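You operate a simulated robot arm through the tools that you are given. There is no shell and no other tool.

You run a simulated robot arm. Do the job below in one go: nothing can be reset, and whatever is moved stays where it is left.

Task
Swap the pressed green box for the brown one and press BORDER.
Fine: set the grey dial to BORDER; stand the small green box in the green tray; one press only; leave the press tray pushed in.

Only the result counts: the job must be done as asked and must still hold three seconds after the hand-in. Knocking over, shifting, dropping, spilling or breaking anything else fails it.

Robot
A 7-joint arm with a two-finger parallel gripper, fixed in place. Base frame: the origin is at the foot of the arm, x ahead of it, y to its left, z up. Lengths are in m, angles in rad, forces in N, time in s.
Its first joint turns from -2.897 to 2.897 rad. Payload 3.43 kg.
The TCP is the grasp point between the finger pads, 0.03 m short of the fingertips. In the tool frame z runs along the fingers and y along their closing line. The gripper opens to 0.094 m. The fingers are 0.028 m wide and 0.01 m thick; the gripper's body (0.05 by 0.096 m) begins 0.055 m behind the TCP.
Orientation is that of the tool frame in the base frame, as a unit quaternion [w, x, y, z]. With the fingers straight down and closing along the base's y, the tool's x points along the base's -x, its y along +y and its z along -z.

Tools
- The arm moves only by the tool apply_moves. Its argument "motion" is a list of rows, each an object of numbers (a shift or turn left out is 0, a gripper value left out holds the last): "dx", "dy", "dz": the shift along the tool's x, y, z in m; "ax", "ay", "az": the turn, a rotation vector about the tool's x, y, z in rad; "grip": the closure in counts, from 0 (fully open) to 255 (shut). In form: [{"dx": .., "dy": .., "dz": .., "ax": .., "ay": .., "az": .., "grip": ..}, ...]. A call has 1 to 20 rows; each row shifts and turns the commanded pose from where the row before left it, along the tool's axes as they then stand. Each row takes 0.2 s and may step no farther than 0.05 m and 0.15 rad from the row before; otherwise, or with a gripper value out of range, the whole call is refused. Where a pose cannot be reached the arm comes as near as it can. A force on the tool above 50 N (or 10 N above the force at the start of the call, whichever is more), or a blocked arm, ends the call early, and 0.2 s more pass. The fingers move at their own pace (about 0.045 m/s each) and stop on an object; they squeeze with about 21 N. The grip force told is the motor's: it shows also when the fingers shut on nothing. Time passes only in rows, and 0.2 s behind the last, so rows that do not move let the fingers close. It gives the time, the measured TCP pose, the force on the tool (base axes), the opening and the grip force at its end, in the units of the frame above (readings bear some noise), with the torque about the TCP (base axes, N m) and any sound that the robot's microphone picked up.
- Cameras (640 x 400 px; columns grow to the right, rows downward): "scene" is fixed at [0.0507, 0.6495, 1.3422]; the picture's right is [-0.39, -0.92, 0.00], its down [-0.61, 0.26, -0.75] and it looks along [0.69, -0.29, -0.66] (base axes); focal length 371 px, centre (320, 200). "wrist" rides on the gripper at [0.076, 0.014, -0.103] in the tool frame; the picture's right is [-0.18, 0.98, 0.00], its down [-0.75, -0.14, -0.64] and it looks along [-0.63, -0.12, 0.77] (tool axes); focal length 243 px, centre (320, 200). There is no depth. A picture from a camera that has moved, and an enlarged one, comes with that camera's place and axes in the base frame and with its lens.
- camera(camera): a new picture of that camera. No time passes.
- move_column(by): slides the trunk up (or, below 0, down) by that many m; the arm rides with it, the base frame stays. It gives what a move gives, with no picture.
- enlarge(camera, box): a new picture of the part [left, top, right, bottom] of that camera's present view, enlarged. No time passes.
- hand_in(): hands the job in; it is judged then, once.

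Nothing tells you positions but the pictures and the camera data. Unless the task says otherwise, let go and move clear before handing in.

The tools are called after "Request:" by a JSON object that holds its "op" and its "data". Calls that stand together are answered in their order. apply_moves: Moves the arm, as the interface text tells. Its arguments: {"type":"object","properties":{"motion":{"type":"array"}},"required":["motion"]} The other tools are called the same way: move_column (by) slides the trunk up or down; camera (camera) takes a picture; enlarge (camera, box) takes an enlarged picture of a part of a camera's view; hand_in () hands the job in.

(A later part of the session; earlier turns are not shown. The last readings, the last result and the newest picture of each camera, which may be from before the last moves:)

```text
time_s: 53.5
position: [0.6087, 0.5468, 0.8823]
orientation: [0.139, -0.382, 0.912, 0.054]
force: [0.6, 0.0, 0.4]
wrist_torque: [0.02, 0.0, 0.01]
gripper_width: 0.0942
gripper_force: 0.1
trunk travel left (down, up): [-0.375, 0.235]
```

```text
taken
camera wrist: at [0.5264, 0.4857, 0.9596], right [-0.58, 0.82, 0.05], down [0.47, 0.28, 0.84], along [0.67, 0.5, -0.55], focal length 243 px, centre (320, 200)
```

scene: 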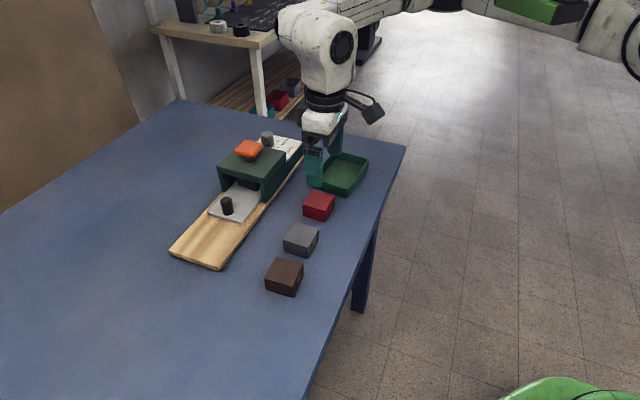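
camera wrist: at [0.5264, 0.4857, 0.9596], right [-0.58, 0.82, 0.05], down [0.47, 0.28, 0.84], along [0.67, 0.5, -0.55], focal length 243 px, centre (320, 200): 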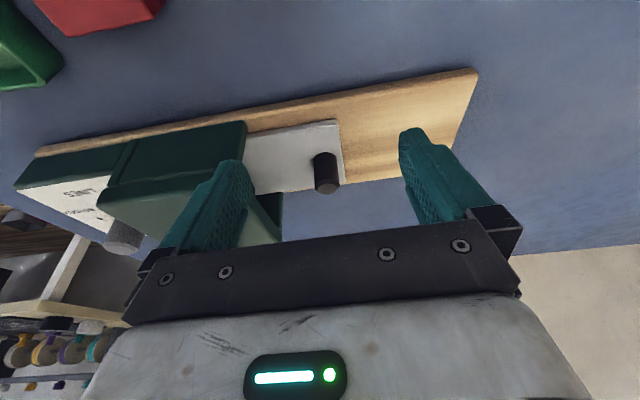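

Request:
{"op": "apply_moves", "data": {"motion": [{"grip": 92}, {"dx": -0.037, "dy": -0.001, "dz": 0.0114}, {"dx": -0.037, "dy": -0.001, "dz": 0.0114}, {}]}}

Request:
{"op": "camera", "data": {"camera": "wrist"}}

Request:
{"op": "enlarge", "data": {"camera": "scene", "box": [170, 90, 330, 190]}}

```text
time_s: 54.5
position: [0.6627, 0.6006, 0.8822]
orientation: [0.138, -0.382, 0.912, 0.053]
force: [0.0, -0.7, -0.2]
wrist_torque: [0.0, -0.04, 0.01]
gripper_width: 0.0601
gripper_force: 0.1
trunk travel left (down, up): [-0.375, 0.235]
```

```text
taken
camera wrist: at [0.582, 0.5388, 0.9598], right [-0.58, 0.82, 0.05], down [0.47, 0.28, 0.84], along [0.67, 0.5, -0.55], focal length 243 px, centre (320, 200)
```

wrist: 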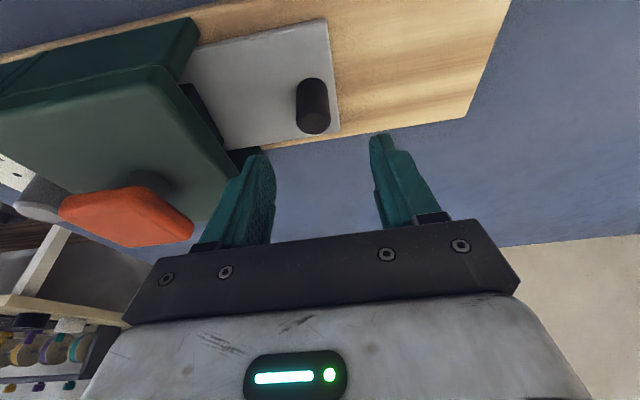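

```text
4.00 times, centred on (250, 140) of scene
camera zoom: at [0.0507, 0.6495, 1.3422], right [-0.39, -0.92, 0.0], down [-0.61, 0.26, -0.75], along [0.69, -0.29, -0.66], focal length 1483 px, centre (600, 440)
```

zoom: 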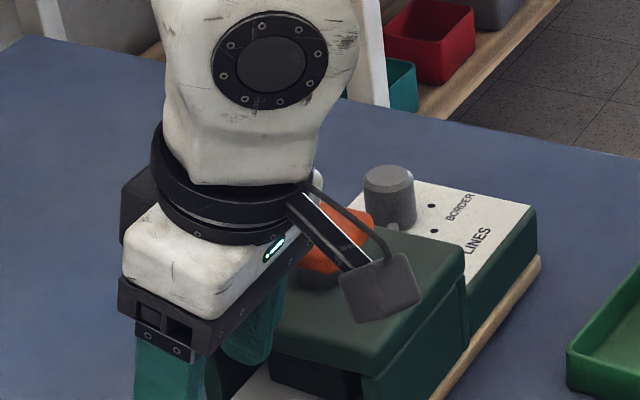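

The gripper straddles the knob axis within a few millimetres. Now I'll go straight down around the knob and close.

Request:
{"op": "apply_moves", "data": {"motion": [{"dx": 0.0067, "dy": -0.0015, "dz": 0.0251}, {"dx": 0.0077, "dy": -0.0015, "dz": 0.0248}, {}]}}

Request:
{"op": "camera", "data": {"camera": "wrist"}}

Request:
{"op": "enlarge", "data": {"camera": "scene", "box": [170, 120, 330, 220]}}

```text
time_s: 55.4
position: [0.6674, 0.5985, 0.8305]
orientation: [0.14, -0.38, 0.913, 0.053]
force: [-0.2, 0.3, 0.2]
wrist_torque: [-0.01, 0.02, 0.0]
gripper_width: 0.0602
gripper_force: 0.1
trunk travel left (down, up): [-0.375, 0.235]
```

```text
taken
camera wrist: at [0.5847, 0.5375, 0.9079], right [-0.58, 0.82, 0.05], down [0.47, 0.28, 0.84], along [0.67, 0.5, -0.55], focal length 243 px, centre (320, 200)
```

wrist: 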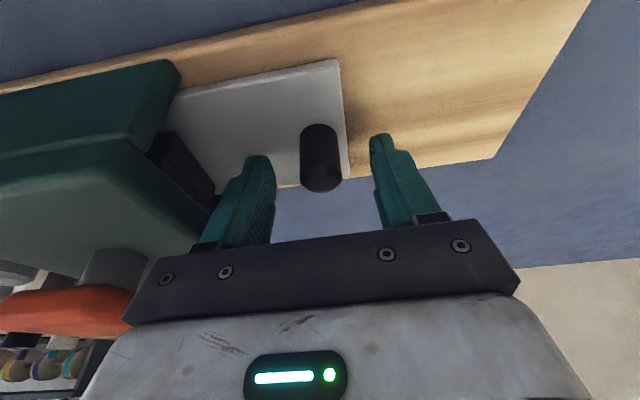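

```text
4.00 times, centred on (250, 170) of scene
camera zoom: at [0.0507, 0.6495, 1.3422], right [-0.39, -0.92, 0.0], down [-0.61, 0.26, -0.75], along [0.69, -0.29, -0.66], focal length 1483 px, centre (600, 320)
```

zoom: 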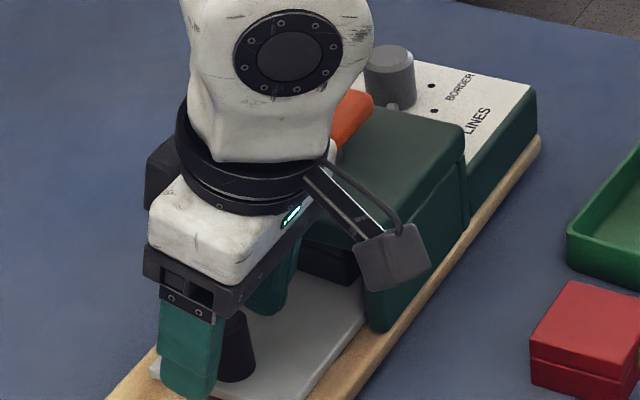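

Request:
{"op": "apply_moves", "data": {"motion": [{"grip": 200}, {"grip": 255}, {}, {}]}}

```text
time_s: 56.4
position: [0.6658, 0.5997, 0.8305]
orientation: [0.139, -0.381, 0.912, 0.053]
force: [-0.9, 0.3, -0.6]
wrist_torque: [0.37, 0.28, -0.02]
gripper_width: 0.0237
gripper_force: 21.0
trunk travel left (down, up): [-0.375, 0.235]
```

The knob is held (diameter 0.024 m). Now I'll pull the tray straight out along the board.

Request:
{"op": "apply_moves", "data": {"motion": [{"dy": 0.015}, {"dy": 0.02}, {}]}}

Request:
{"op": "enlarge", "data": {"camera": "scene", "box": [150, 130, 310, 230]}}

```text
time_s: 57.1
position: [0.6421, 0.6239, 0.8313]
orientation: [0.14, -0.381, 0.913, 0.053]
force: [3.0, 3.8, 1.1]
wrist_torque: [0.65, -0.12, 0.0]
gripper_width: 0.0235
gripper_force: 21.2
trunk travel left (down, up): [-0.375, 0.235]
```

```text
4.00 times, centred on (230, 180) of scene
camera zoom: at [0.0507, 0.6495, 1.3422], right [-0.39, -0.92, 0.0], down [-0.61, 0.26, -0.75], along [0.69, -0.29, -0.66], focal length 1483 px, centre (680, 280)
```

zoom: 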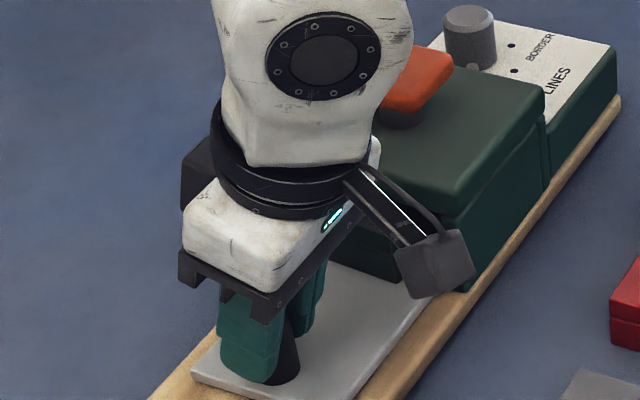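

Request:
{"op": "apply_moves", "data": {"motion": [{"dx": -0.0006, "dy": 0.02, "dz": 0.0002}, {"dx": -0.0004, "dy": 0.02, "dz": 0.0001}, {}]}}

Request:
{"op": "camera", "data": {"camera": "wrist"}}

Request:
{"op": "camera", "data": {"camera": "scene"}}

```text
time_s: 58.0
position: [0.614, 0.6521, 0.8313]
orientation: [0.139, -0.382, 0.912, 0.055]
force: [3.1, 4.5, 6.2]
wrist_torque: [0.52, 0.08, -0.01]
gripper_width: 0.0237
gripper_force: 21.0
trunk travel left (down, up): [-0.375, 0.235]
```

```text
taken
camera wrist: at [0.5311, 0.5906, 0.908], right [-0.58, 0.82, 0.05], down [0.47, 0.28, 0.84], along [0.67, 0.5, -0.55], focal length 243 px, centre (320, 200)
```

wrist: 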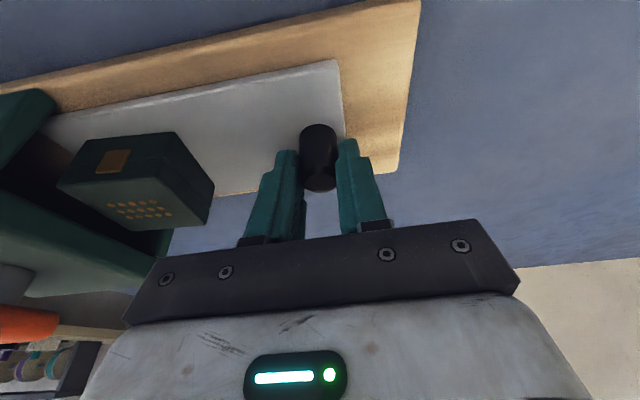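

```text
taken
```

scene: 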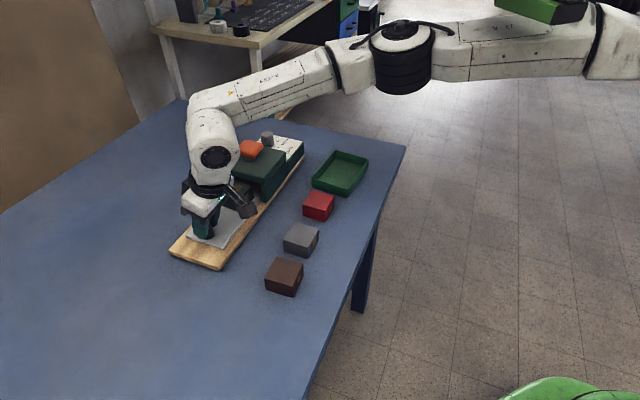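

The tray follows, and the green box, stamped with dots, is coming out with its clasp facing the robot. I'll pull a little farther.

Request:
{"op": "apply_moves", "data": {"motion": [{"dx": -0.0006, "dy": 0.014, "dz": 0.0002}, {"dx": -0.0004, "dy": 0.014, "dz": 0.0001}, {}]}}

Request:
{"op": "camera", "data": {"camera": "wrist"}}

Request:
{"op": "enlarge", "data": {"camera": "scene", "box": [150, 130, 310, 230]}}

```text
time_s: 58.8
position: [0.5928, 0.6736, 0.8297]
orientation: [0.139, -0.382, 0.912, 0.054]
force: [-7.0, -5.9, 11.4]
wrist_torque: [0.15, 0.4, 0.03]
gripper_width: 0.0237
gripper_force: 21.0
trunk travel left (down, up): [-0.375, 0.235]
```

```text
taken
camera wrist: at [0.511, 0.611, 0.908], right [-0.58, 0.82, 0.05], down [0.47, 0.28, 0.84], along [0.67, 0.5, -0.55], focal length 243 px, centre (320, 200)
```

wrist: 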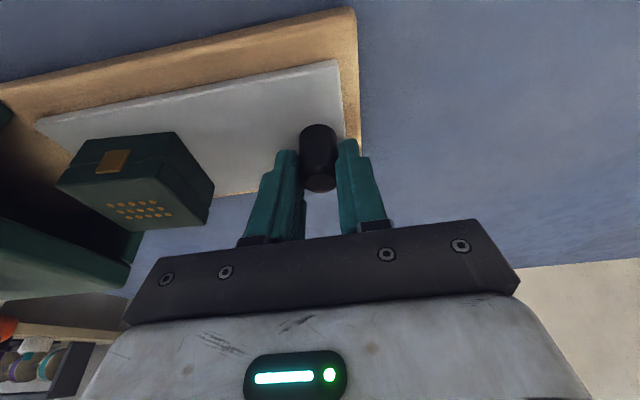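

```text
4.00 times, centred on (230, 180) of scene
camera zoom: at [0.0507, 0.6495, 1.3422], right [-0.39, -0.92, 0.0], down [-0.61, 0.26, -0.75], along [0.69, -0.29, -0.66], focal length 1483 px, centre (680, 280)
```

zoom: 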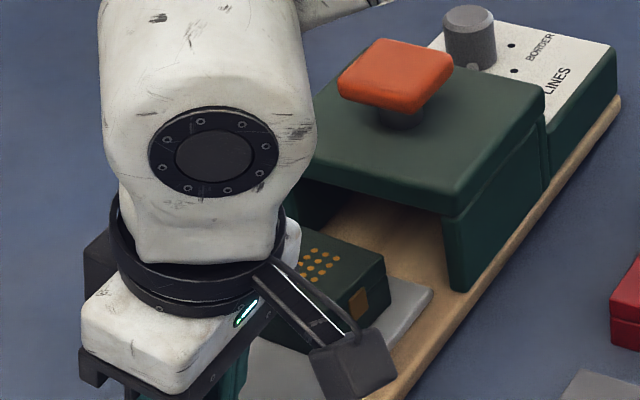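

The green box is fully clear of the press. I'll relax the small side force, open the fingers and rise.

Request:
{"op": "apply_moves", "data": {"motion": [{"dx": 0.0012, "dz": -0.0006}, {}]}}

Request:
{"op": "apply_moves", "data": {"motion": [{"grip": 180}, {"grip": 92}, {"grip": 92}, {}]}}

Request:
{"op": "camera", "data": {"camera": "wrist"}}

```text
time_s: 59.4
position: [0.5942, 0.6718, 0.8313]
orientation: [0.14, -0.382, 0.912, 0.054]
force: [-4.1, -2.0, 11.0]
wrist_torque: [0.23, 0.43, 0.03]
gripper_width: 0.0238
gripper_force: 21.0
trunk travel left (down, up): [-0.375, 0.235]
```

```text
time_s: 60.4
position: [0.5947, 0.6719, 0.8312]
orientation: [0.139, -0.382, 0.912, 0.054]
force: [-0.4, -0.2, 0.2]
wrist_torque: [-0.01, 0.0, 0.02]
gripper_width: 0.0598
gripper_force: 0.0
trunk travel left (down, up): [-0.375, 0.235]
```

```text
taken
camera wrist: at [0.5119, 0.6101, 0.9073], right [-0.58, 0.82, 0.05], down [0.47, 0.28, 0.84], along [0.67, 0.5, -0.55], focal length 243 px, centre (320, 200)
```

wrist: 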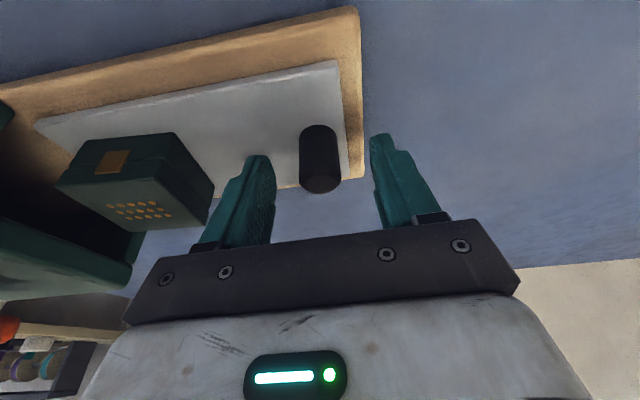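

Request:
{"op": "enlarge", "data": {"camera": "wrist", "box": [30, 110, 230, 250]}}

Request:
{"op": "apply_moves", "data": {"motion": [{"dx": -0.0069, "dz": -0.0224}, {"dx": -0.0069, "dz": -0.0224}, {}]}}

Request:
{"op": "camera", "data": {"camera": "wrist"}}

```text
2.86 times, centred on (130, 180) of wrist
camera zoom: at [0.5119, 0.6101, 0.9073], right [-0.58, 0.82, 0.05], down [0.47, 0.28, 0.84], along [0.67, 0.5, -0.55], focal length 693 px, centre (863, 257)
```

zoom: 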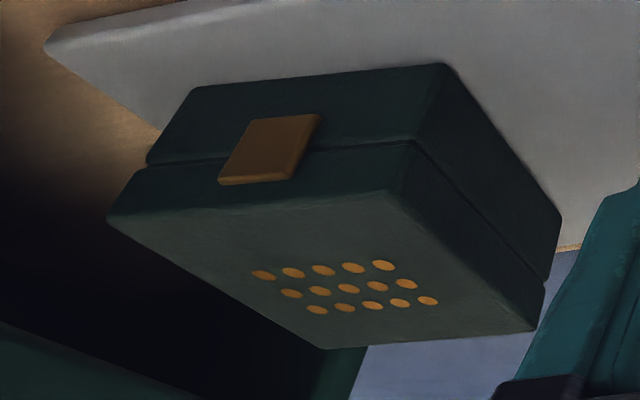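

```text
time_s: 61.1
position: [0.5936, 0.6721, 0.8778]
orientation: [0.139, -0.381, 0.913, 0.053]
force: [-1.1, -0.6, 0.1]
wrist_torque: [0.01, -0.02, -0.02]
gripper_width: 0.0601
gripper_force: 0.0
trunk travel left (down, up): [-0.375, 0.235]
```

```text
taken
camera wrist: at [0.5117, 0.6103, 0.9548], right [-0.57, 0.82, 0.05], down [0.47, 0.28, 0.84], along [0.67, 0.5, -0.55], focal length 243 px, centre (320, 200)
```

wrist: 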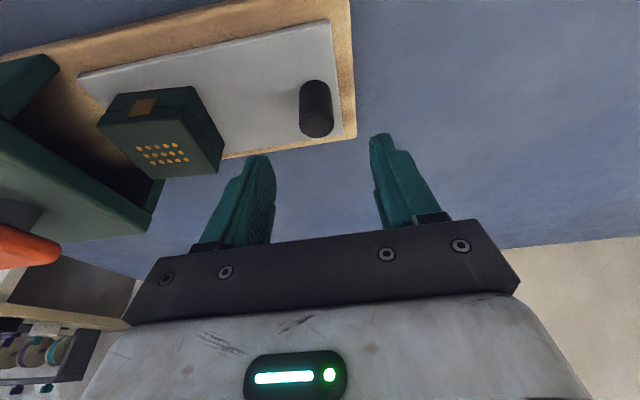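

Request:
{"op": "enlarge", "data": {"camera": "wrist", "box": [60, 60, 260, 200]}}

Request:
{"op": "enlarge", "data": {"camera": "scene", "box": [200, 130, 300, 210]}}

```text
2.86 times, centred on (160, 130) of wrist
camera zoom: at [0.5117, 0.6103, 0.9548], right [-0.57, 0.82, 0.05], down [0.47, 0.28, 0.84], along [0.67, 0.5, -0.55], focal length 693 px, centre (777, 400)
```

zoom: 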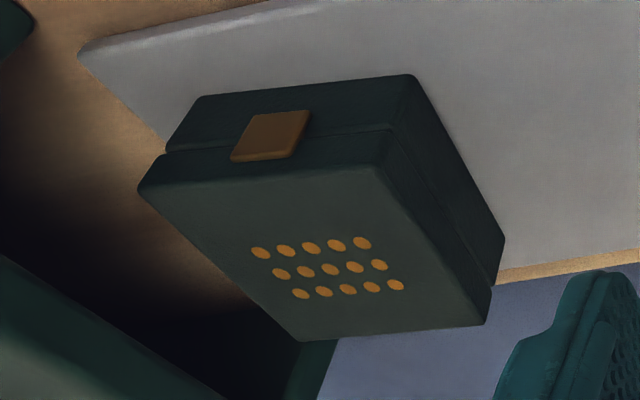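

```text
5.00 times, centred on (250, 170) of scene
camera zoom: at [0.0507, 0.6495, 1.3422], right [-0.39, -0.92, 0.0], down [-0.61, 0.26, -0.75], along [0.69, -0.29, -0.66], focal length 1853 px, centre (670, 350)
```

zoom: 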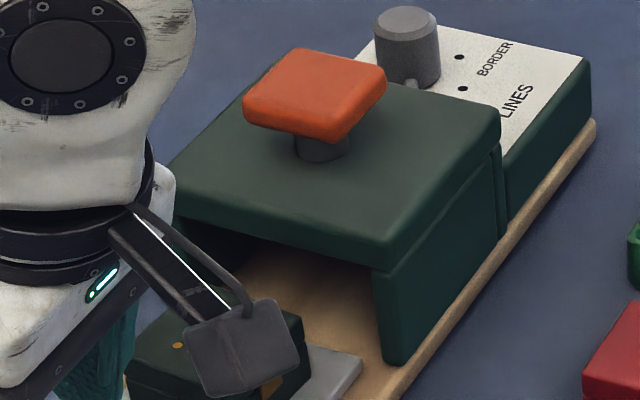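

The green box centre is at about (0.6755, 0.597), top at z≈0.825, turned about -5° from the board axis. I'll move over it, set the finger opening and match its yaw.

Request:
{"op": "apply_moves", "data": {"motion": [{"dx": -0.0016, "dy": -0.0372, "dz": 0.0005, "grip": 76}, {"dx": -0.0016, "dy": -0.0372, "dz": 0.0005}, {"dx": -0.0016, "dy": -0.0372, "dz": 0.0005}, {"ax": 0.025, "az": 0.081}, {}]}}

Request:
{"op": "camera", "data": {"camera": "wrist"}}

Request:
{"op": "enlarge", "data": {"camera": "scene", "box": [170, 120, 330, 220]}}

```text
time_s: 62.4
position: [0.6773, 0.5968, 0.8765]
orientation: [0.142, -0.343, 0.928, 0.048]
force: [0.0, 0.6, -0.4]
wrist_torque: [0.02, 0.01, -0.01]
gripper_width: 0.066
gripper_force: 0.1
trunk travel left (down, up): [-0.375, 0.235]
```

```text
taken
camera wrist: at [0.5893, 0.5427, 0.9548], right [-0.5, 0.86, 0.05], down [0.49, 0.24, 0.84], along [0.71, 0.44, -0.55], focal length 243 px, centre (320, 200)
```

wrist: 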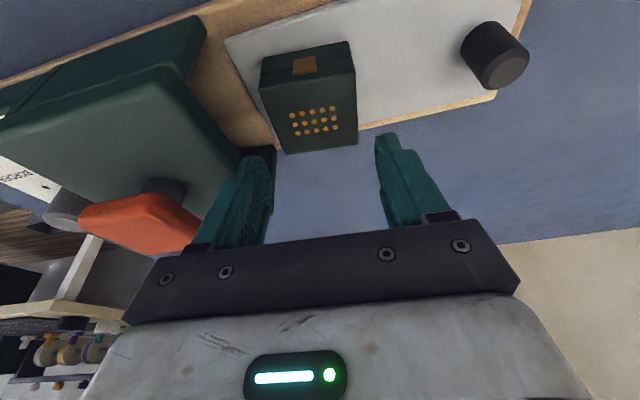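

```text
4.00 times, centred on (250, 170) of scene
camera zoom: at [0.0507, 0.6495, 1.3422], right [-0.39, -0.92, 0.0], down [-0.61, 0.26, -0.75], along [0.69, -0.29, -0.66], focal length 1483 px, centre (600, 320)
```

zoom: 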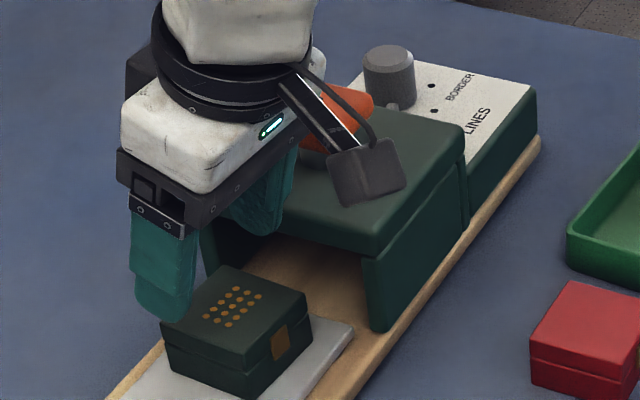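

Request:
{"op": "enlarge", "data": {"camera": "wrist", "box": [240, 20, 400, 180]}}

```text
2.50 times, centred on (320, 100) of wrist
camera zoom: at [0.5893, 0.5427, 0.9548], right [-0.5, 0.86, 0.05], down [0.49, 0.24, 0.84], along [0.71, 0.44, -0.55], focal length 606 px, centre (320, 450)
```

zoom: 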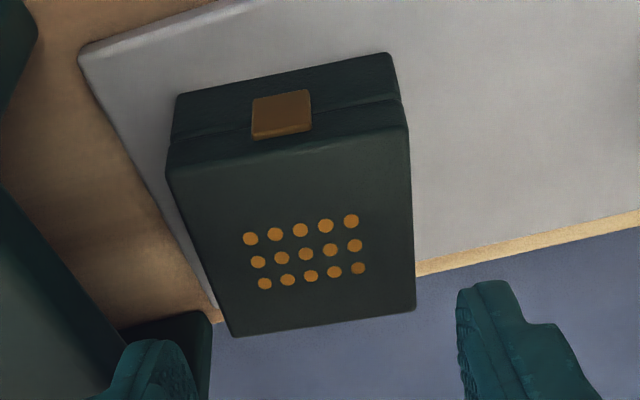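

The gripper is centred over the green box within about 1 mm. Descending and closing on it.

Request:
{"op": "apply_moves", "data": {"motion": [{"dx": 0.007, "dz": 0.0227}, {"dx": 0.007, "dz": 0.0227}, {}]}}

Request:
{"op": "camera", "data": {"camera": "wrist"}}

Request:
{"op": "enlarge", "data": {"camera": "scene", "box": [170, 120, 330, 220]}}

```text
time_s: 63.1
position: [0.6777, 0.5983, 0.8293]
orientation: [0.142, -0.342, 0.928, 0.048]
force: [0.4, 0.1, -1.2]
wrist_torque: [-0.01, -0.01, -0.01]
gripper_width: 0.0663
gripper_force: 0.1
trunk travel left (down, up): [-0.375, 0.235]
```

```text
taken
camera wrist: at [0.5896, 0.543, 0.9069], right [-0.5, 0.86, 0.05], down [0.49, 0.24, 0.84], along [0.71, 0.44, -0.55], focal length 243 px, centre (320, 200)
```

wrist: 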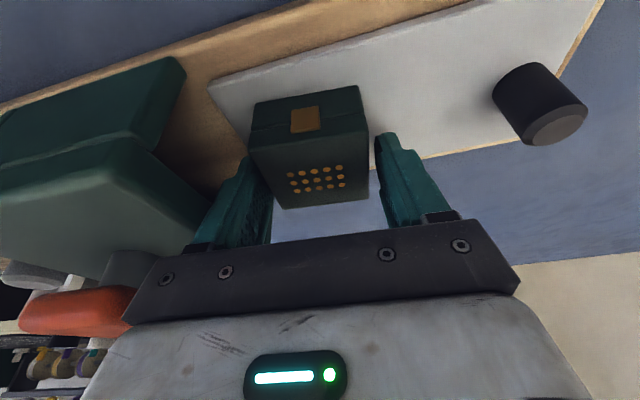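

```text
4.00 times, centred on (250, 170) of scene
camera zoom: at [0.0507, 0.6495, 1.3422], right [-0.39, -0.92, 0.0], down [-0.61, 0.26, -0.75], along [0.69, -0.29, -0.66], focal length 1483 px, centre (600, 320)
```

zoom: 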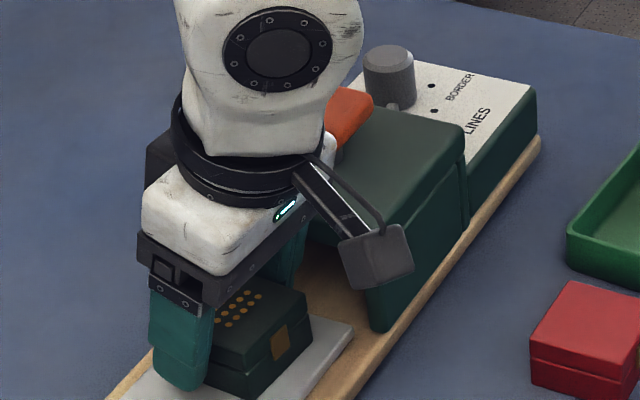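

Request:
{"op": "apply_moves", "data": {"motion": [{"grip": 110}, {"grip": 160}, {"grip": 255}, {}, {}]}}

Request:
{"op": "camera", "data": {"camera": "wrist"}}

```text
time_s: 64.3
position: [0.6764, 0.5988, 0.8305]
orientation: [0.142, -0.342, 0.928, 0.048]
force: [0.3, -1.3, 1.1]
wrist_torque: [-0.03, 0.02, 0.0]
gripper_width: 0.0592
gripper_force: 21.0
trunk travel left (down, up): [-0.375, 0.235]
```

```text
taken
camera wrist: at [0.5897, 0.543, 0.9071], right [-0.5, 0.86, 0.05], down [0.49, 0.24, 0.84], along [0.71, 0.44, -0.55], focal length 243 px, centre (320, 200)
```

wrist: 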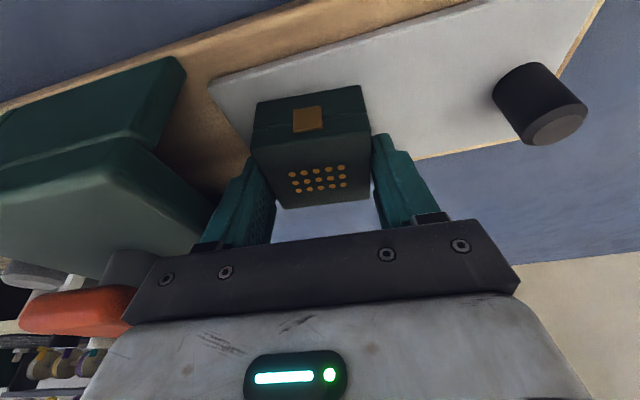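

The green box is held (0.059 m wide). Lifting it slowly and checking.

Request:
{"op": "apply_moves", "data": {"motion": [{"dx": -0.003, "dz": -0.0096}, {"dx": -0.0052, "dz": -0.0167}, {"dx": -0.0052, "dz": -0.0167}, {}]}}

Request:
{"op": "camera", "data": {"camera": "wrist"}}

Request:
{"op": "enlarge", "data": {"camera": "scene", "box": [170, 120, 330, 220]}}

```text
time_s: 65.3
position: [0.6775, 0.5977, 0.8766]
orientation: [0.142, -0.342, 0.928, 0.047]
force: [0.0, -0.6, -1.0]
wrist_torque: [-0.01, -0.01, 0.02]
gripper_width: 0.0593
gripper_force: 20.6
trunk travel left (down, up): [-0.375, 0.235]
```

```text
taken
camera wrist: at [0.5895, 0.5431, 0.9529], right [-0.5, 0.86, 0.05], down [0.49, 0.24, 0.84], along [0.71, 0.44, -0.55], focal length 243 px, centre (320, 200)
```

wrist: 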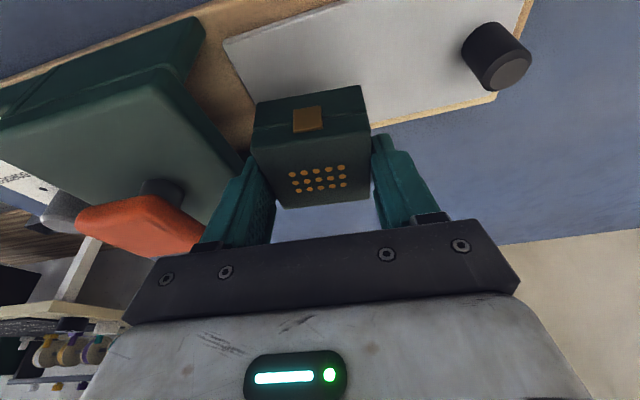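

```text
4.00 times, centred on (250, 170) of scene
camera zoom: at [0.0507, 0.6495, 1.3422], right [-0.39, -0.92, 0.0], down [-0.61, 0.26, -0.75], along [0.69, -0.29, -0.66], focal length 1483 px, centre (600, 320)
```

zoom: 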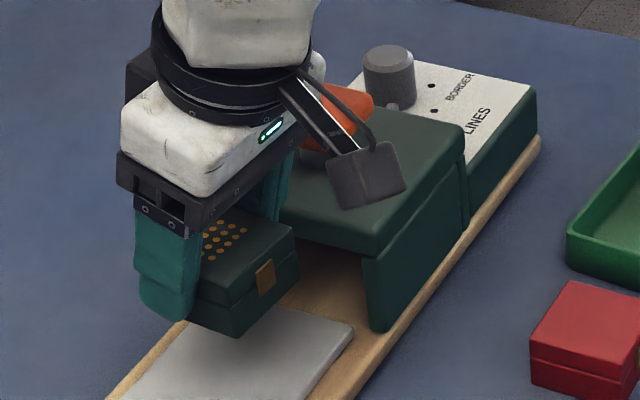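

Lifted cleanly. I'll bring it back toward the robot past the press, then along toward the green tray.

Request:
{"op": "apply_moves", "data": {"motion": [{"dx": 0.0432, "dy": -0.00435, "dz": -0.0134}, {"dx": 0.0432, "dy": -0.00435, "dz": -0.0134}, {"dx": 0.0432, "dy": -0.00435, "dz": -0.0134}, {"dx": 0.0432, "dy": -0.00435, "dz": -0.0134}, {}]}}

Request:
{"op": "camera", "data": {"camera": "wrist"}}

Request:
{"op": "camera", "data": {"camera": "scene"}}

```text
time_s: 66.5
position: [0.5513, 0.467, 0.8775]
orientation: [0.142, -0.343, 0.927, 0.048]
force: [0.2, 0.2, -1.0]
wrist_torque: [-0.01, -0.01, 0.01]
gripper_width: 0.0592
gripper_force: 21.0
trunk travel left (down, up): [-0.375, 0.235]
```

```text
taken
camera wrist: at [0.4635, 0.412, 0.9542], right [-0.5, 0.86, 0.05], down [0.49, 0.24, 0.84], along [0.71, 0.44, -0.55], focal length 243 px, centre (320, 200)
```

wrist: 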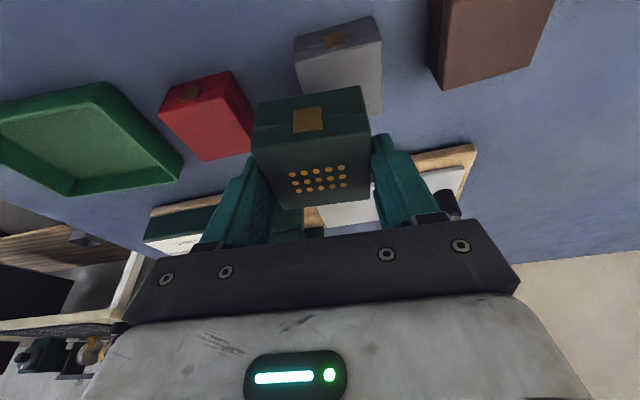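

```text
taken
```

scene: 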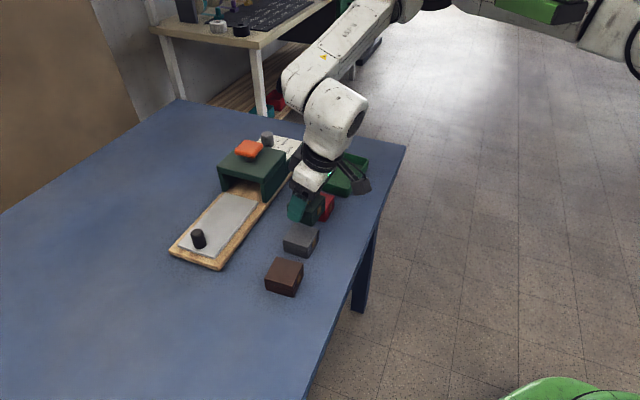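

Request:
{"op": "apply_moves", "data": {"motion": [{"dx": -0.0032, "dy": -0.0434, "dz": 0.001}, {"dx": -0.0032, "dy": -0.0434, "dz": 0.001}, {"dx": -0.0032, "dy": -0.0434, "dz": 0.001}, {"dx": -0.0032, "dy": -0.0434, "dz": 0.001}, {"dx": -0.0032, "dy": -0.0434, "dz": 0.001}, {"ax": -0.022, "az": -0.072}, {}]}}

Request:
{"op": "camera", "data": {"camera": "wrist"}}

Request:
{"op": "camera", "data": {"camera": "scene"}}

```text
time_s: 68.2
position: [0.7045, 0.3121, 0.8777]
orientation: [0.139, -0.377, 0.914, 0.052]
force: [0.8, 0.7, -0.9]
wrist_torque: [0.03, -0.02, -0.01]
gripper_width: 0.0593
gripper_force: 21.0
trunk travel left (down, up): [-0.375, 0.235]
```

```text
taken
camera wrist: at [0.6219, 0.2509, 0.9547], right [-0.57, 0.82, 0.05], down [0.47, 0.28, 0.84], along [0.67, 0.5, -0.55], focal length 243 px, centre (320, 200)
```

wrist: 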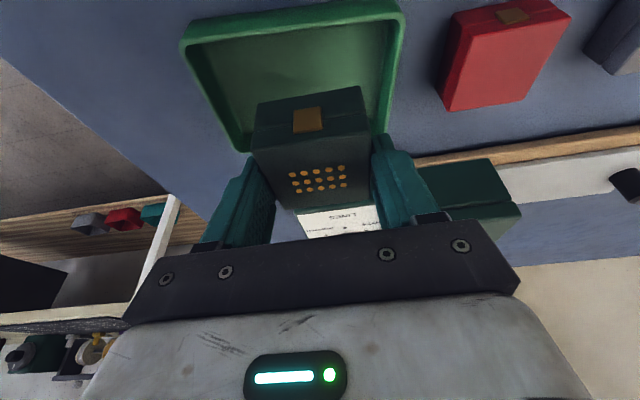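

```text
taken
```

scene: 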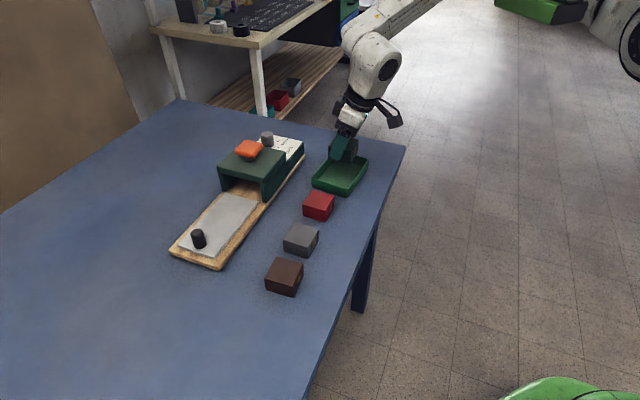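

The tray's centre is near p≈0.283, q≈0.72. I'll shift 5 mm along it and lower the box.

Request:
{"op": "apply_moves", "data": {"motion": [{"dy": -0.005}, {"dx": 0.0074, "dz": 0.0239}, {"dx": 0.0074, "dz": 0.0239}, {}]}}

Request:
{"op": "camera", "data": {"camera": "wrist"}}

Request:
{"op": "enlarge", "data": {"camera": "scene", "box": [280, 110, 420, 210]}}

```text
time_s: 69.2
position: [0.7086, 0.3078, 0.8265]
orientation: [0.14, -0.376, 0.914, 0.053]
force: [0.3, 0.8, -0.8]
wrist_torque: [-0.02, -0.01, 0.01]
gripper_width: 0.0594
gripper_force: 21.4
trunk travel left (down, up): [-0.375, 0.235]
```

```text
taken
camera wrist: at [0.6251, 0.2475, 0.9044], right [-0.57, 0.82, 0.05], down [0.47, 0.28, 0.84], along [0.68, 0.5, -0.55], focal length 243 px, centre (320, 200)
```

wrist: 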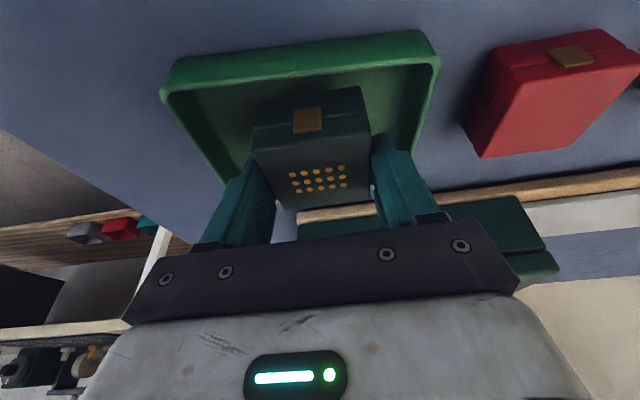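

```text
4.00 times, centred on (350, 160) of scene
camera zoom: at [0.0507, 0.6495, 1.3422], right [-0.39, -0.92, 0.0], down [-0.61, 0.26, -0.75], along [0.69, -0.29, -0.66], focal length 1483 px, centre (200, 360)
```

zoom: 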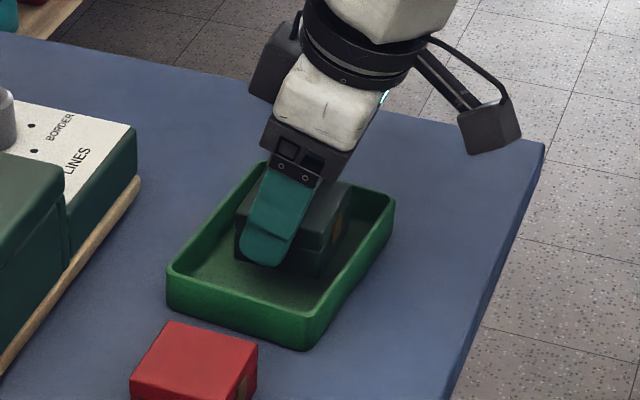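

Request:
{"op": "apply_moves", "data": {"motion": [{"dx": 0.0012, "dz": 0.0038}, {"dx": 0.0009, "dz": 0.0029}, {}]}}

Request:
{"op": "apply_moves", "data": {"motion": [{"dx": 0.0007, "dz": 0.0024}, {}]}}

```text
time_s: 70.0
position: [0.7087, 0.3083, 0.821]
orientation: [0.139, -0.377, 0.914, 0.053]
force: [0.1, -0.6, -0.8]
wrist_torque: [-0.03, 0.0, -0.03]
gripper_width: 0.0593
gripper_force: 20.7
trunk travel left (down, up): [-0.375, 0.235]
```

```text
time_s: 70.5
position: [0.7085, 0.308, 0.8186]
orientation: [0.139, -0.378, 0.914, 0.054]
force: [0.6, -0.4, -0.6]
wrist_torque: [0.01, -0.02, 0.0]
gripper_width: 0.0594
gripper_force: 21.3
trunk travel left (down, up): [-0.375, 0.235]
```

Request:
{"op": "apply_moves", "data": {"motion": [{"dx": 0.0007, "dz": 0.0024}, {}]}}

Request:
{"op": "apply_moves", "data": {"motion": [{"dx": 0.0006, "dz": 0.0019}, {}]}}

```text
time_s: 71.2
position: [0.7073, 0.3091, 0.8163]
orientation: [0.139, -0.377, 0.914, 0.052]
force: [-0.1, -0.2, -0.2]
wrist_torque: [-0.04, -0.03, -0.01]
gripper_width: 0.0593
gripper_force: 20.6
trunk travel left (down, up): [-0.375, 0.235]
```

```text
time_s: 71.8
position: [0.7077, 0.3083, 0.8145]
orientation: [0.139, -0.377, 0.914, 0.053]
force: [-0.5, -0.2, -1.0]
wrist_torque: [0.02, 0.05, 0.0]
gripper_width: 0.0593
gripper_force: 21.1
trunk travel left (down, up): [-0.375, 0.235]
```

Request:
{"op": "enlarge", "data": {"camera": "wrist", "box": [150, 20, 450, 220]}}

Request:
{"op": "apply_moves", "data": {"motion": [{"dx": 0.0006, "dz": 0.0019}, {}]}}

Request:
{"op": "apply_moves", "data": {"motion": [{"dx": 0.0006, "dz": 0.0019}, {}]}}

```text
2.00 times, centred on (300, 120) of wrist
camera zoom: at [0.6246, 0.2478, 0.8907], right [-0.57, 0.82, 0.05], down [0.47, 0.28, 0.84], along [0.68, 0.5, -0.55], focal length 485 px, centre (360, 360)
```

zoom: 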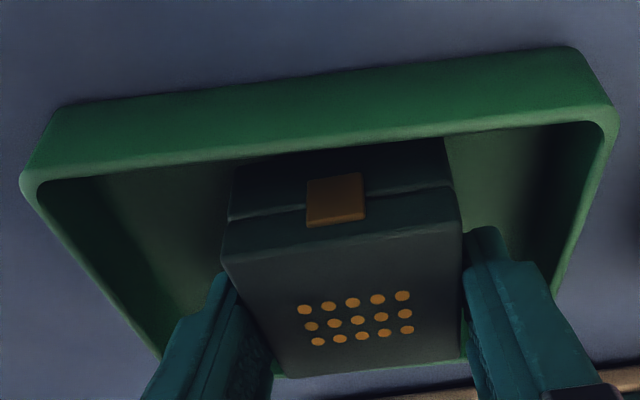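

```text
time_s: 72.3
position: [0.7079, 0.3088, 0.8112]
orientation: [0.139, -0.377, 0.914, 0.053]
force: [-0.2, 0.4, -0.5]
wrist_torque: [0.01, 0.01, -0.03]
gripper_width: 0.0593
gripper_force: 21.5
trunk travel left (down, up): [-0.375, 0.235]
```

```text
time_s: 73.0
position: [0.708, 0.3087, 0.809]
orientation: [0.14, -0.377, 0.914, 0.053]
force: [-0.2, -0.2, -0.7]
wrist_torque: [-0.01, 0.01, 0.01]
gripper_width: 0.0592
gripper_force: 20.9
trunk travel left (down, up): [-0.375, 0.235]
```

Request:
{"op": "apply_moves", "data": {"motion": [{"dx": 0.0006, "dz": 0.0019}, {}]}}

Request:
{"op": "apply_moves", "data": {"motion": [{"dx": 0.0006, "dz": 0.0019}, {}]}}

Request:
{"op": "camera", "data": {"camera": "wrist"}}

Request:
{"op": "enlarge", "data": {"camera": "scene", "box": [280, 110, 420, 210]}}

```text
time_s: 73.5
position: [0.7084, 0.3096, 0.8077]
orientation: [0.139, -0.377, 0.914, 0.052]
force: [-0.2, 0.2, -1.2]
wrist_torque: [-0.02, 0.0, -0.04]
gripper_width: 0.0594
gripper_force: 21.2
trunk travel left (down, up): [-0.375, 0.235]
```

```text
time_s: 74.2
position: [0.7085, 0.3079, 0.8063]
orientation: [0.139, -0.376, 0.915, 0.053]
force: [0.2, -0.3, 0.5]
wrist_torque: [0.01, -0.05, 0.0]
gripper_width: 0.0592
gripper_force: 20.5
trunk travel left (down, up): [-0.375, 0.235]
```

```text
taken
camera wrist: at [0.6249, 0.2475, 0.8826], right [-0.57, 0.82, 0.05], down [0.47, 0.28, 0.84], along [0.68, 0.5, -0.55], focal length 243 px, centre (320, 200)
```

wrist: 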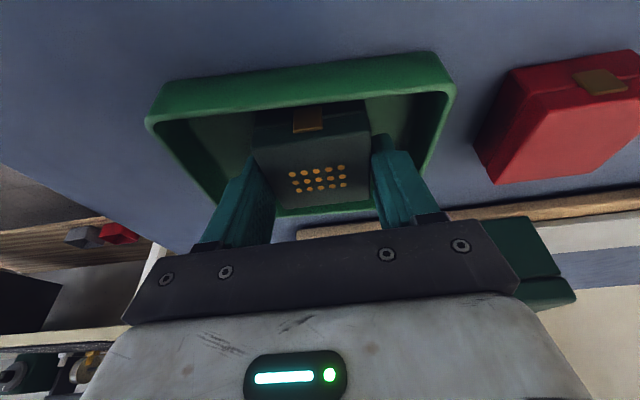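

```text
4.00 times, centred on (350, 160) of scene
camera zoom: at [0.0507, 0.6495, 1.3422], right [-0.39, -0.92, 0.0], down [-0.61, 0.26, -0.75], along [0.69, -0.29, -0.66], focal length 1483 px, centre (200, 360)
```

zoom: 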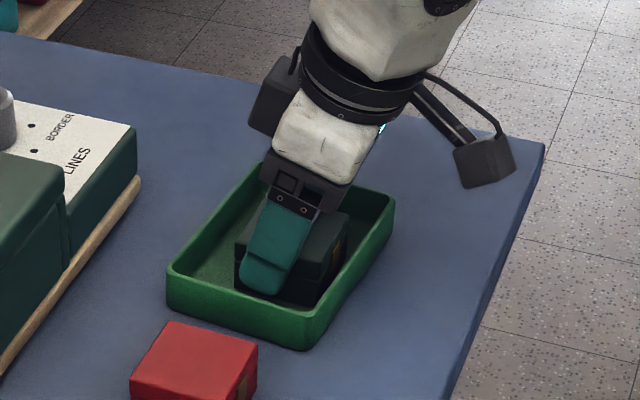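

Request:
{"op": "apply_moves", "data": {"motion": [{"dx": 0.0006, "dz": 0.0019}, {}]}}

Request:
{"op": "apply_moves", "data": {"motion": [{"dx": 0.0006, "dz": 0.0019}, {}]}}

```text
time_s: 74.8
position: [0.7078, 0.3076, 0.8053]
orientation: [0.141, -0.377, 0.914, 0.053]
force: [-1.6, -2.2, 19.2]
wrist_torque: [-0.47, -0.24, -0.06]
gripper_width: 0.0593
gripper_force: 21.6
trunk travel left (down, up): [-0.375, 0.235]
```

```text
time_s: 75.3
position: [0.7091, 0.309, 0.8028]
orientation: [0.141, -0.377, 0.914, 0.053]
force: [1.6, 1.0, 20.7]
wrist_torque: [-0.11, 0.12, 0.0]
gripper_width: 0.0596
gripper_force: 21.2
trunk travel left (down, up): [-0.375, 0.235]
```

The box is standing on the tray floor (about 20 N up). I'll open the fingers a little and rise straight up.

Request:
{"op": "apply_moves", "data": {"motion": [{"dx": -0.0004, "dz": -0.0014}, {"grip": 120}, {"grip": 56}, {}, {}]}}

Request:
{"op": "camera", "data": {"camera": "wrist"}}

```text
time_s: 76.5
position: [0.7077, 0.3089, 0.8036]
orientation: [0.139, -0.377, 0.914, 0.053]
force: [-0.3, -0.4, 0.2]
wrist_torque: [0.02, 0.02, 0.0]
gripper_width: 0.0731
gripper_force: 0.0
trunk travel left (down, up): [-0.375, 0.235]
```

```text
taken
camera wrist: at [0.6248, 0.2474, 0.8798], right [-0.57, 0.82, 0.05], down [0.47, 0.28, 0.84], along [0.68, 0.5, -0.55], focal length 243 px, centre (320, 200)
```

wrist: 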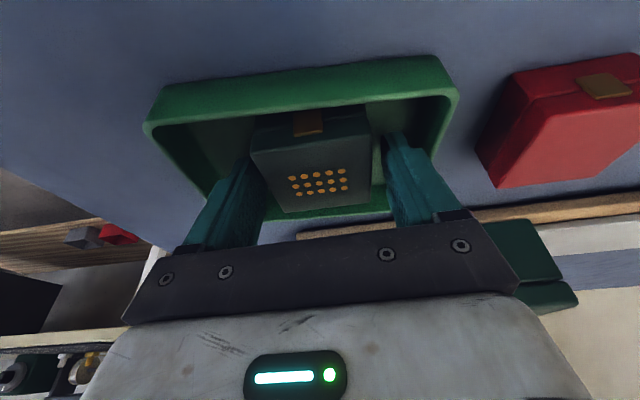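

Request:
{"op": "apply_moves", "data": {"motion": [{"dx": -0.0074, "dz": -0.0239}, {"dx": -0.0074, "dz": -0.0239}, {"dx": -0.0074, "dz": -0.0239}, {}]}}

Request:
{"op": "camera", "data": {"camera": "wrist"}}

Request:
{"op": "enlarge", "data": {"camera": "scene", "box": [280, 110, 420, 210]}}

```text
time_s: 77.5
position: [0.7084, 0.3088, 0.8794]
orientation: [0.14, -0.377, 0.914, 0.053]
force: [0.7, -0.6, 0.1]
wrist_torque: [0.0, 0.0, 0.0]
gripper_width: 0.0735
gripper_force: 0.0
trunk travel left (down, up): [-0.375, 0.235]
```

```text
taken
camera wrist: at [0.6248, 0.2478, 0.9561], right [-0.57, 0.82, 0.05], down [0.47, 0.28, 0.84], along [0.68, 0.5, -0.55], focal length 243 px, centre (320, 200)
```

wrist: 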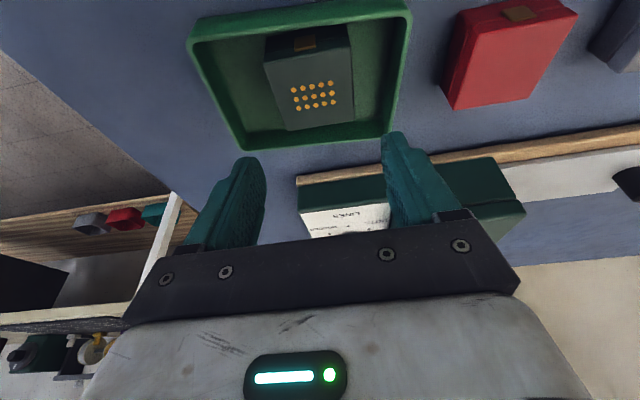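

```text
4.00 times, centred on (350, 160) of scene
camera zoom: at [0.0507, 0.6495, 1.3422], right [-0.39, -0.92, 0.0], down [-0.61, 0.26, -0.75], along [0.69, -0.29, -0.66], focal length 1483 px, centre (200, 360)
```

zoom: 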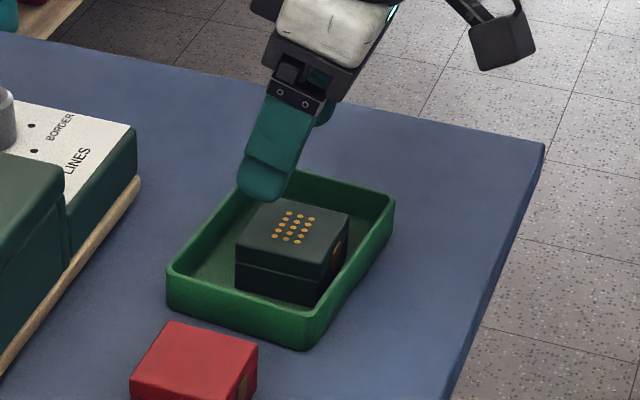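

The green box stands flat in the green tray. Next is the brown box: I'll travel above the row of boxes to it.

Request:
{"op": "apply_moves", "data": {"motion": [{"dy": 0.0425}, {"dy": 0.0425}, {"dy": 0.0425}, {"dy": 0.0425}, {"dy": 0.0425}, {"dy": 0.0425}, {}]}}

Request:
{"op": "apply_moves", "data": {"motion": [{"dy": 0.0425}, {"dy": 0.0425}, {}]}}

Request:
{"op": "camera", "data": {"camera": "wrist"}}

Request:
{"op": "enlarge", "data": {"camera": "wrist", "box": [200, 20, 420, 180]}}

```text
time_s: 79.2
position: [0.5272, 0.4923, 0.8762]
orientation: [0.14, -0.377, 0.914, 0.053]
force: [-0.3, -0.2, -0.4]
wrist_torque: [0.0, 0.04, -0.01]
gripper_width: 0.0733
gripper_force: 0.1
trunk travel left (down, up): [-0.375, 0.235]
```

```text
time_s: 80.0
position: [0.4905, 0.5461, 0.8771]
orientation: [0.142, -0.358, 0.921, 0.052]
force: [0.2, 0.0, 0.5]
wrist_torque: [-0.02, 0.0, 0.01]
gripper_width: 0.0733
gripper_force: 0.0
trunk travel left (down, up): [-0.375, 0.235]
```

```text
taken
camera wrist: at [0.4055, 0.4879, 0.9542], right [-0.53, 0.85, 0.05], down [0.48, 0.26, 0.84], along [0.7, 0.47, -0.54], focal length 243 px, centre (320, 200)
```

wrist: 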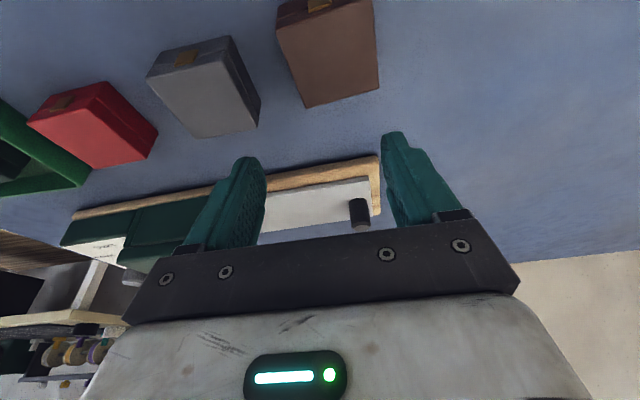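

```text
2.50 times, centred on (310, 100) of wrist
camera zoom: at [0.4055, 0.4879, 0.9542], right [-0.53, 0.85, 0.05], down [0.48, 0.26, 0.84], along [0.7, 0.47, -0.54], focal length 606 px, centre (345, 450)
```

zoom: 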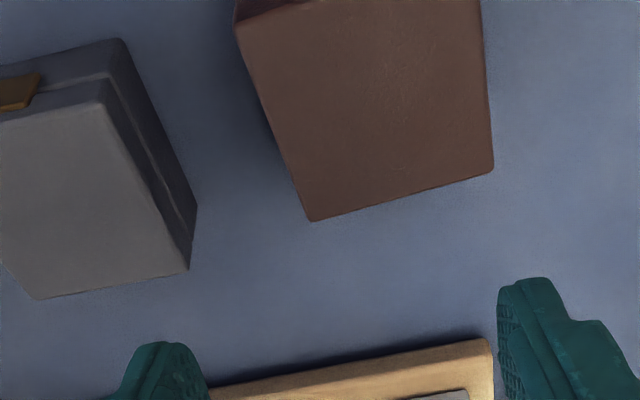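

Near the brown box the bent elbow leans on the black box again (I'm about 2 cm off the command). I'll back off, raise the trunk 0.15 m so the arm reaches more downward, and approach again.

Request:
{"op": "apply_moves", "data": {"motion": [{"dy": -0.0425}, {"dy": -0.0425}, {"dy": -0.03}, {}]}}

Request:
{"op": "move_column", "data": {"by": 0.15}}

Request:
{"op": "apply_moves", "data": {"motion": [{"dx": 0.0133, "dz": 0.043}, {"dx": 0.0133, "dz": 0.043}, {"dx": 0.0133, "dz": 0.043}, {}]}}

Request:
{"op": "camera", "data": {"camera": "wrist"}}

```text
time_s: 81.0
position: [0.5495, 0.4683, 0.8753]
orientation: [0.139, -0.377, 0.914, 0.053]
force: [-0.2, -0.8, 0.4]
wrist_torque: [0.02, -0.02, -0.01]
gripper_width: 0.0732
gripper_force: 0.1
trunk travel left (down, up): [-0.375, 0.235]
```

```text
time_s: 82.7
position: [0.5491, 0.4685, 1.0262]
orientation: [0.14, -0.377, 0.914, 0.054]
force: [-1.1, 0.3, 1.0]
wrist_torque: [-0.01, 0.01, -0.01]
gripper_width: 0.0735
gripper_force: 0.1
trunk travel left (down, up): [-0.525, 0.085]
```

```text
time_s: 83.7
position: [0.5488, 0.4669, 0.8917]
orientation: [0.139, -0.377, 0.914, 0.053]
force: [-0.4, -0.8, -0.7]
wrist_torque: [-0.01, -0.02, -0.01]
gripper_width: 0.0732
gripper_force: 0.0
trunk travel left (down, up): [-0.525, 0.085]
```

```text
taken
camera wrist: at [0.4668, 0.4076, 0.9676], right [-0.57, 0.82, 0.05], down [0.47, 0.28, 0.84], along [0.68, 0.5, -0.55], focal length 243 px, centre (320, 200)
```

wrist: 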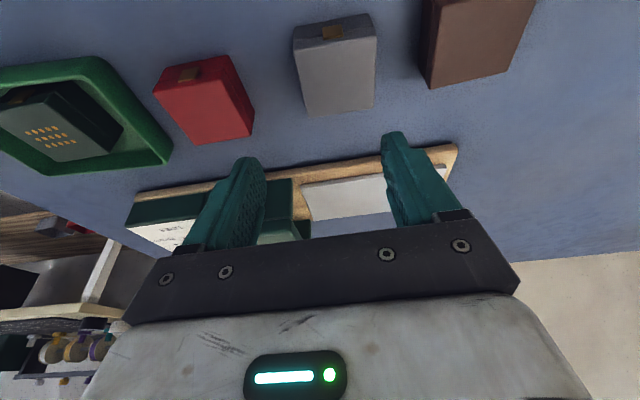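

Request:
{"op": "apply_moves", "data": {"motion": [{"dy": 0.0383}, {"dy": 0.0383}, {"dy": 0.0383}, {}]}}

Request:
{"op": "camera", "data": {"camera": "wrist"}}

Request:
{"op": "enlarge", "data": {"camera": "wrist", "box": [220, 0, 420, 160]}}

```text
time_s: 84.7
position: [0.4703, 0.5503, 0.8899]
orientation: [0.139, -0.377, 0.914, 0.053]
force: [-0.1, 0.1, -0.4]
wrist_torque: [-0.04, -0.04, 0.02]
gripper_width: 0.0734
gripper_force: 0.1
trunk travel left (down, up): [-0.525, 0.085]
```

```text
taken
camera wrist: at [0.3862, 0.4893, 0.9675], right [-0.57, 0.82, 0.05], down [0.47, 0.28, 0.84], along [0.68, 0.5, -0.55], focal length 243 px, centre (320, 200)
```

wrist: 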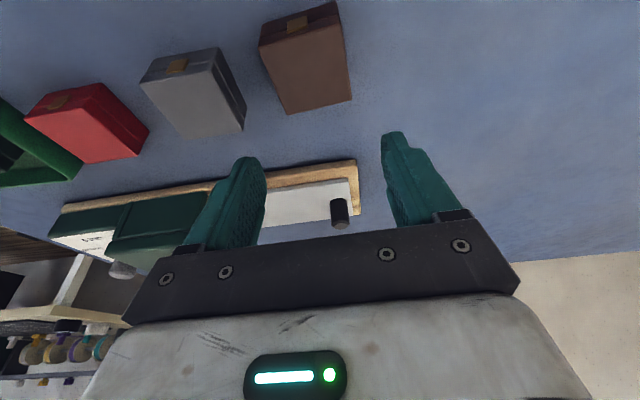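

```text
2.50 times, centred on (320, 80) of wrist
camera zoom: at [0.3862, 0.4893, 0.9675], right [-0.57, 0.82, 0.05], down [0.47, 0.28, 0.84], along [0.68, 0.5, -0.55], focal length 606 px, centre (320, 500)
```

zoom: 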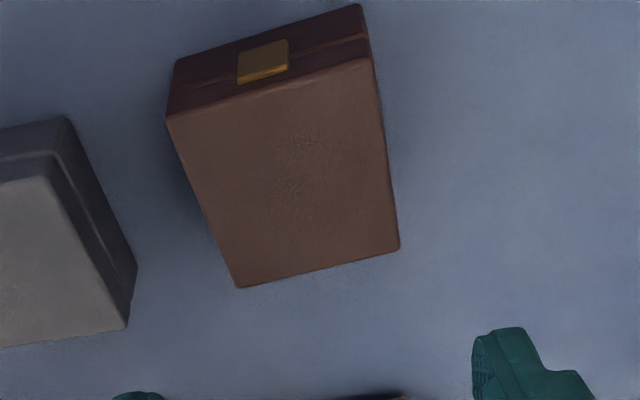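

The trunk height helps: no deviation now. The brown box is centred at about (0.465, 0.546) and turned 48.4°. I'll align and go down halfway.

Request:
{"op": "apply_moves", "data": {"motion": [{"dx": 0.0067, "dy": 0.0007, "dz": -0.0021}, {"ax": -0.018, "az": -0.058}, {"dx": 0.0074, "dz": 0.0239}, {"dx": 0.0074, "dz": 0.0239}, {}]}}

Request:
{"op": "camera", "data": {"camera": "wrist"}}

Request:
{"op": "enlarge", "data": {"camera": "scene", "box": [210, 210, 370, 310]}}

```text
time_s: 85.9
position: [0.4637, 0.5452, 0.8406]
orientation: [0.137, -0.404, 0.903, 0.056]
force: [0.1, -0.2, -0.9]
wrist_torque: [0.01, 0.03, -0.02]
gripper_width: 0.0735
gripper_force: 0.1
trunk travel left (down, up): [-0.525, 0.085]
```

```text
taken
camera wrist: at [0.385, 0.4793, 0.9174], right [-0.62, 0.79, 0.05], down [0.45, 0.31, 0.84], along [0.64, 0.54, -0.55], focal length 243 px, centre (320, 200)
```

wrist: 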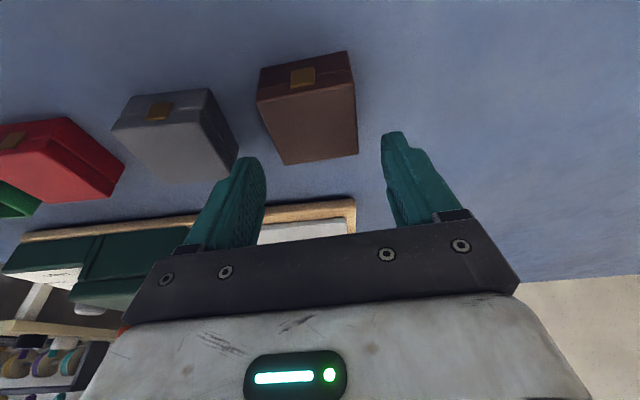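

```text
4.00 times, centred on (290, 260) of scene
camera zoom: at [0.0507, 0.6495, 1.3422], right [-0.39, -0.92, 0.0], down [-0.61, 0.26, -0.75], along [0.69, -0.29, -0.66], focal length 1483 px, centre (440, -40)
```

zoom: 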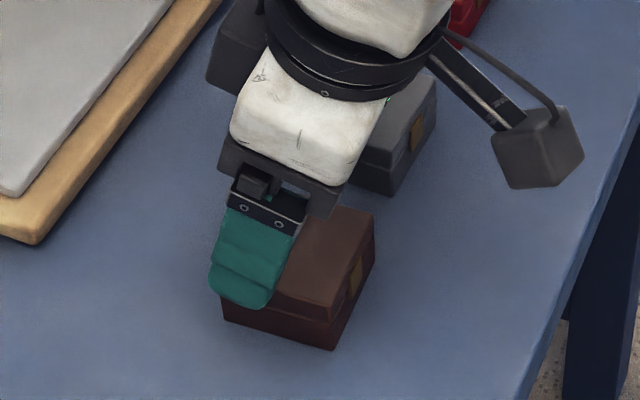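

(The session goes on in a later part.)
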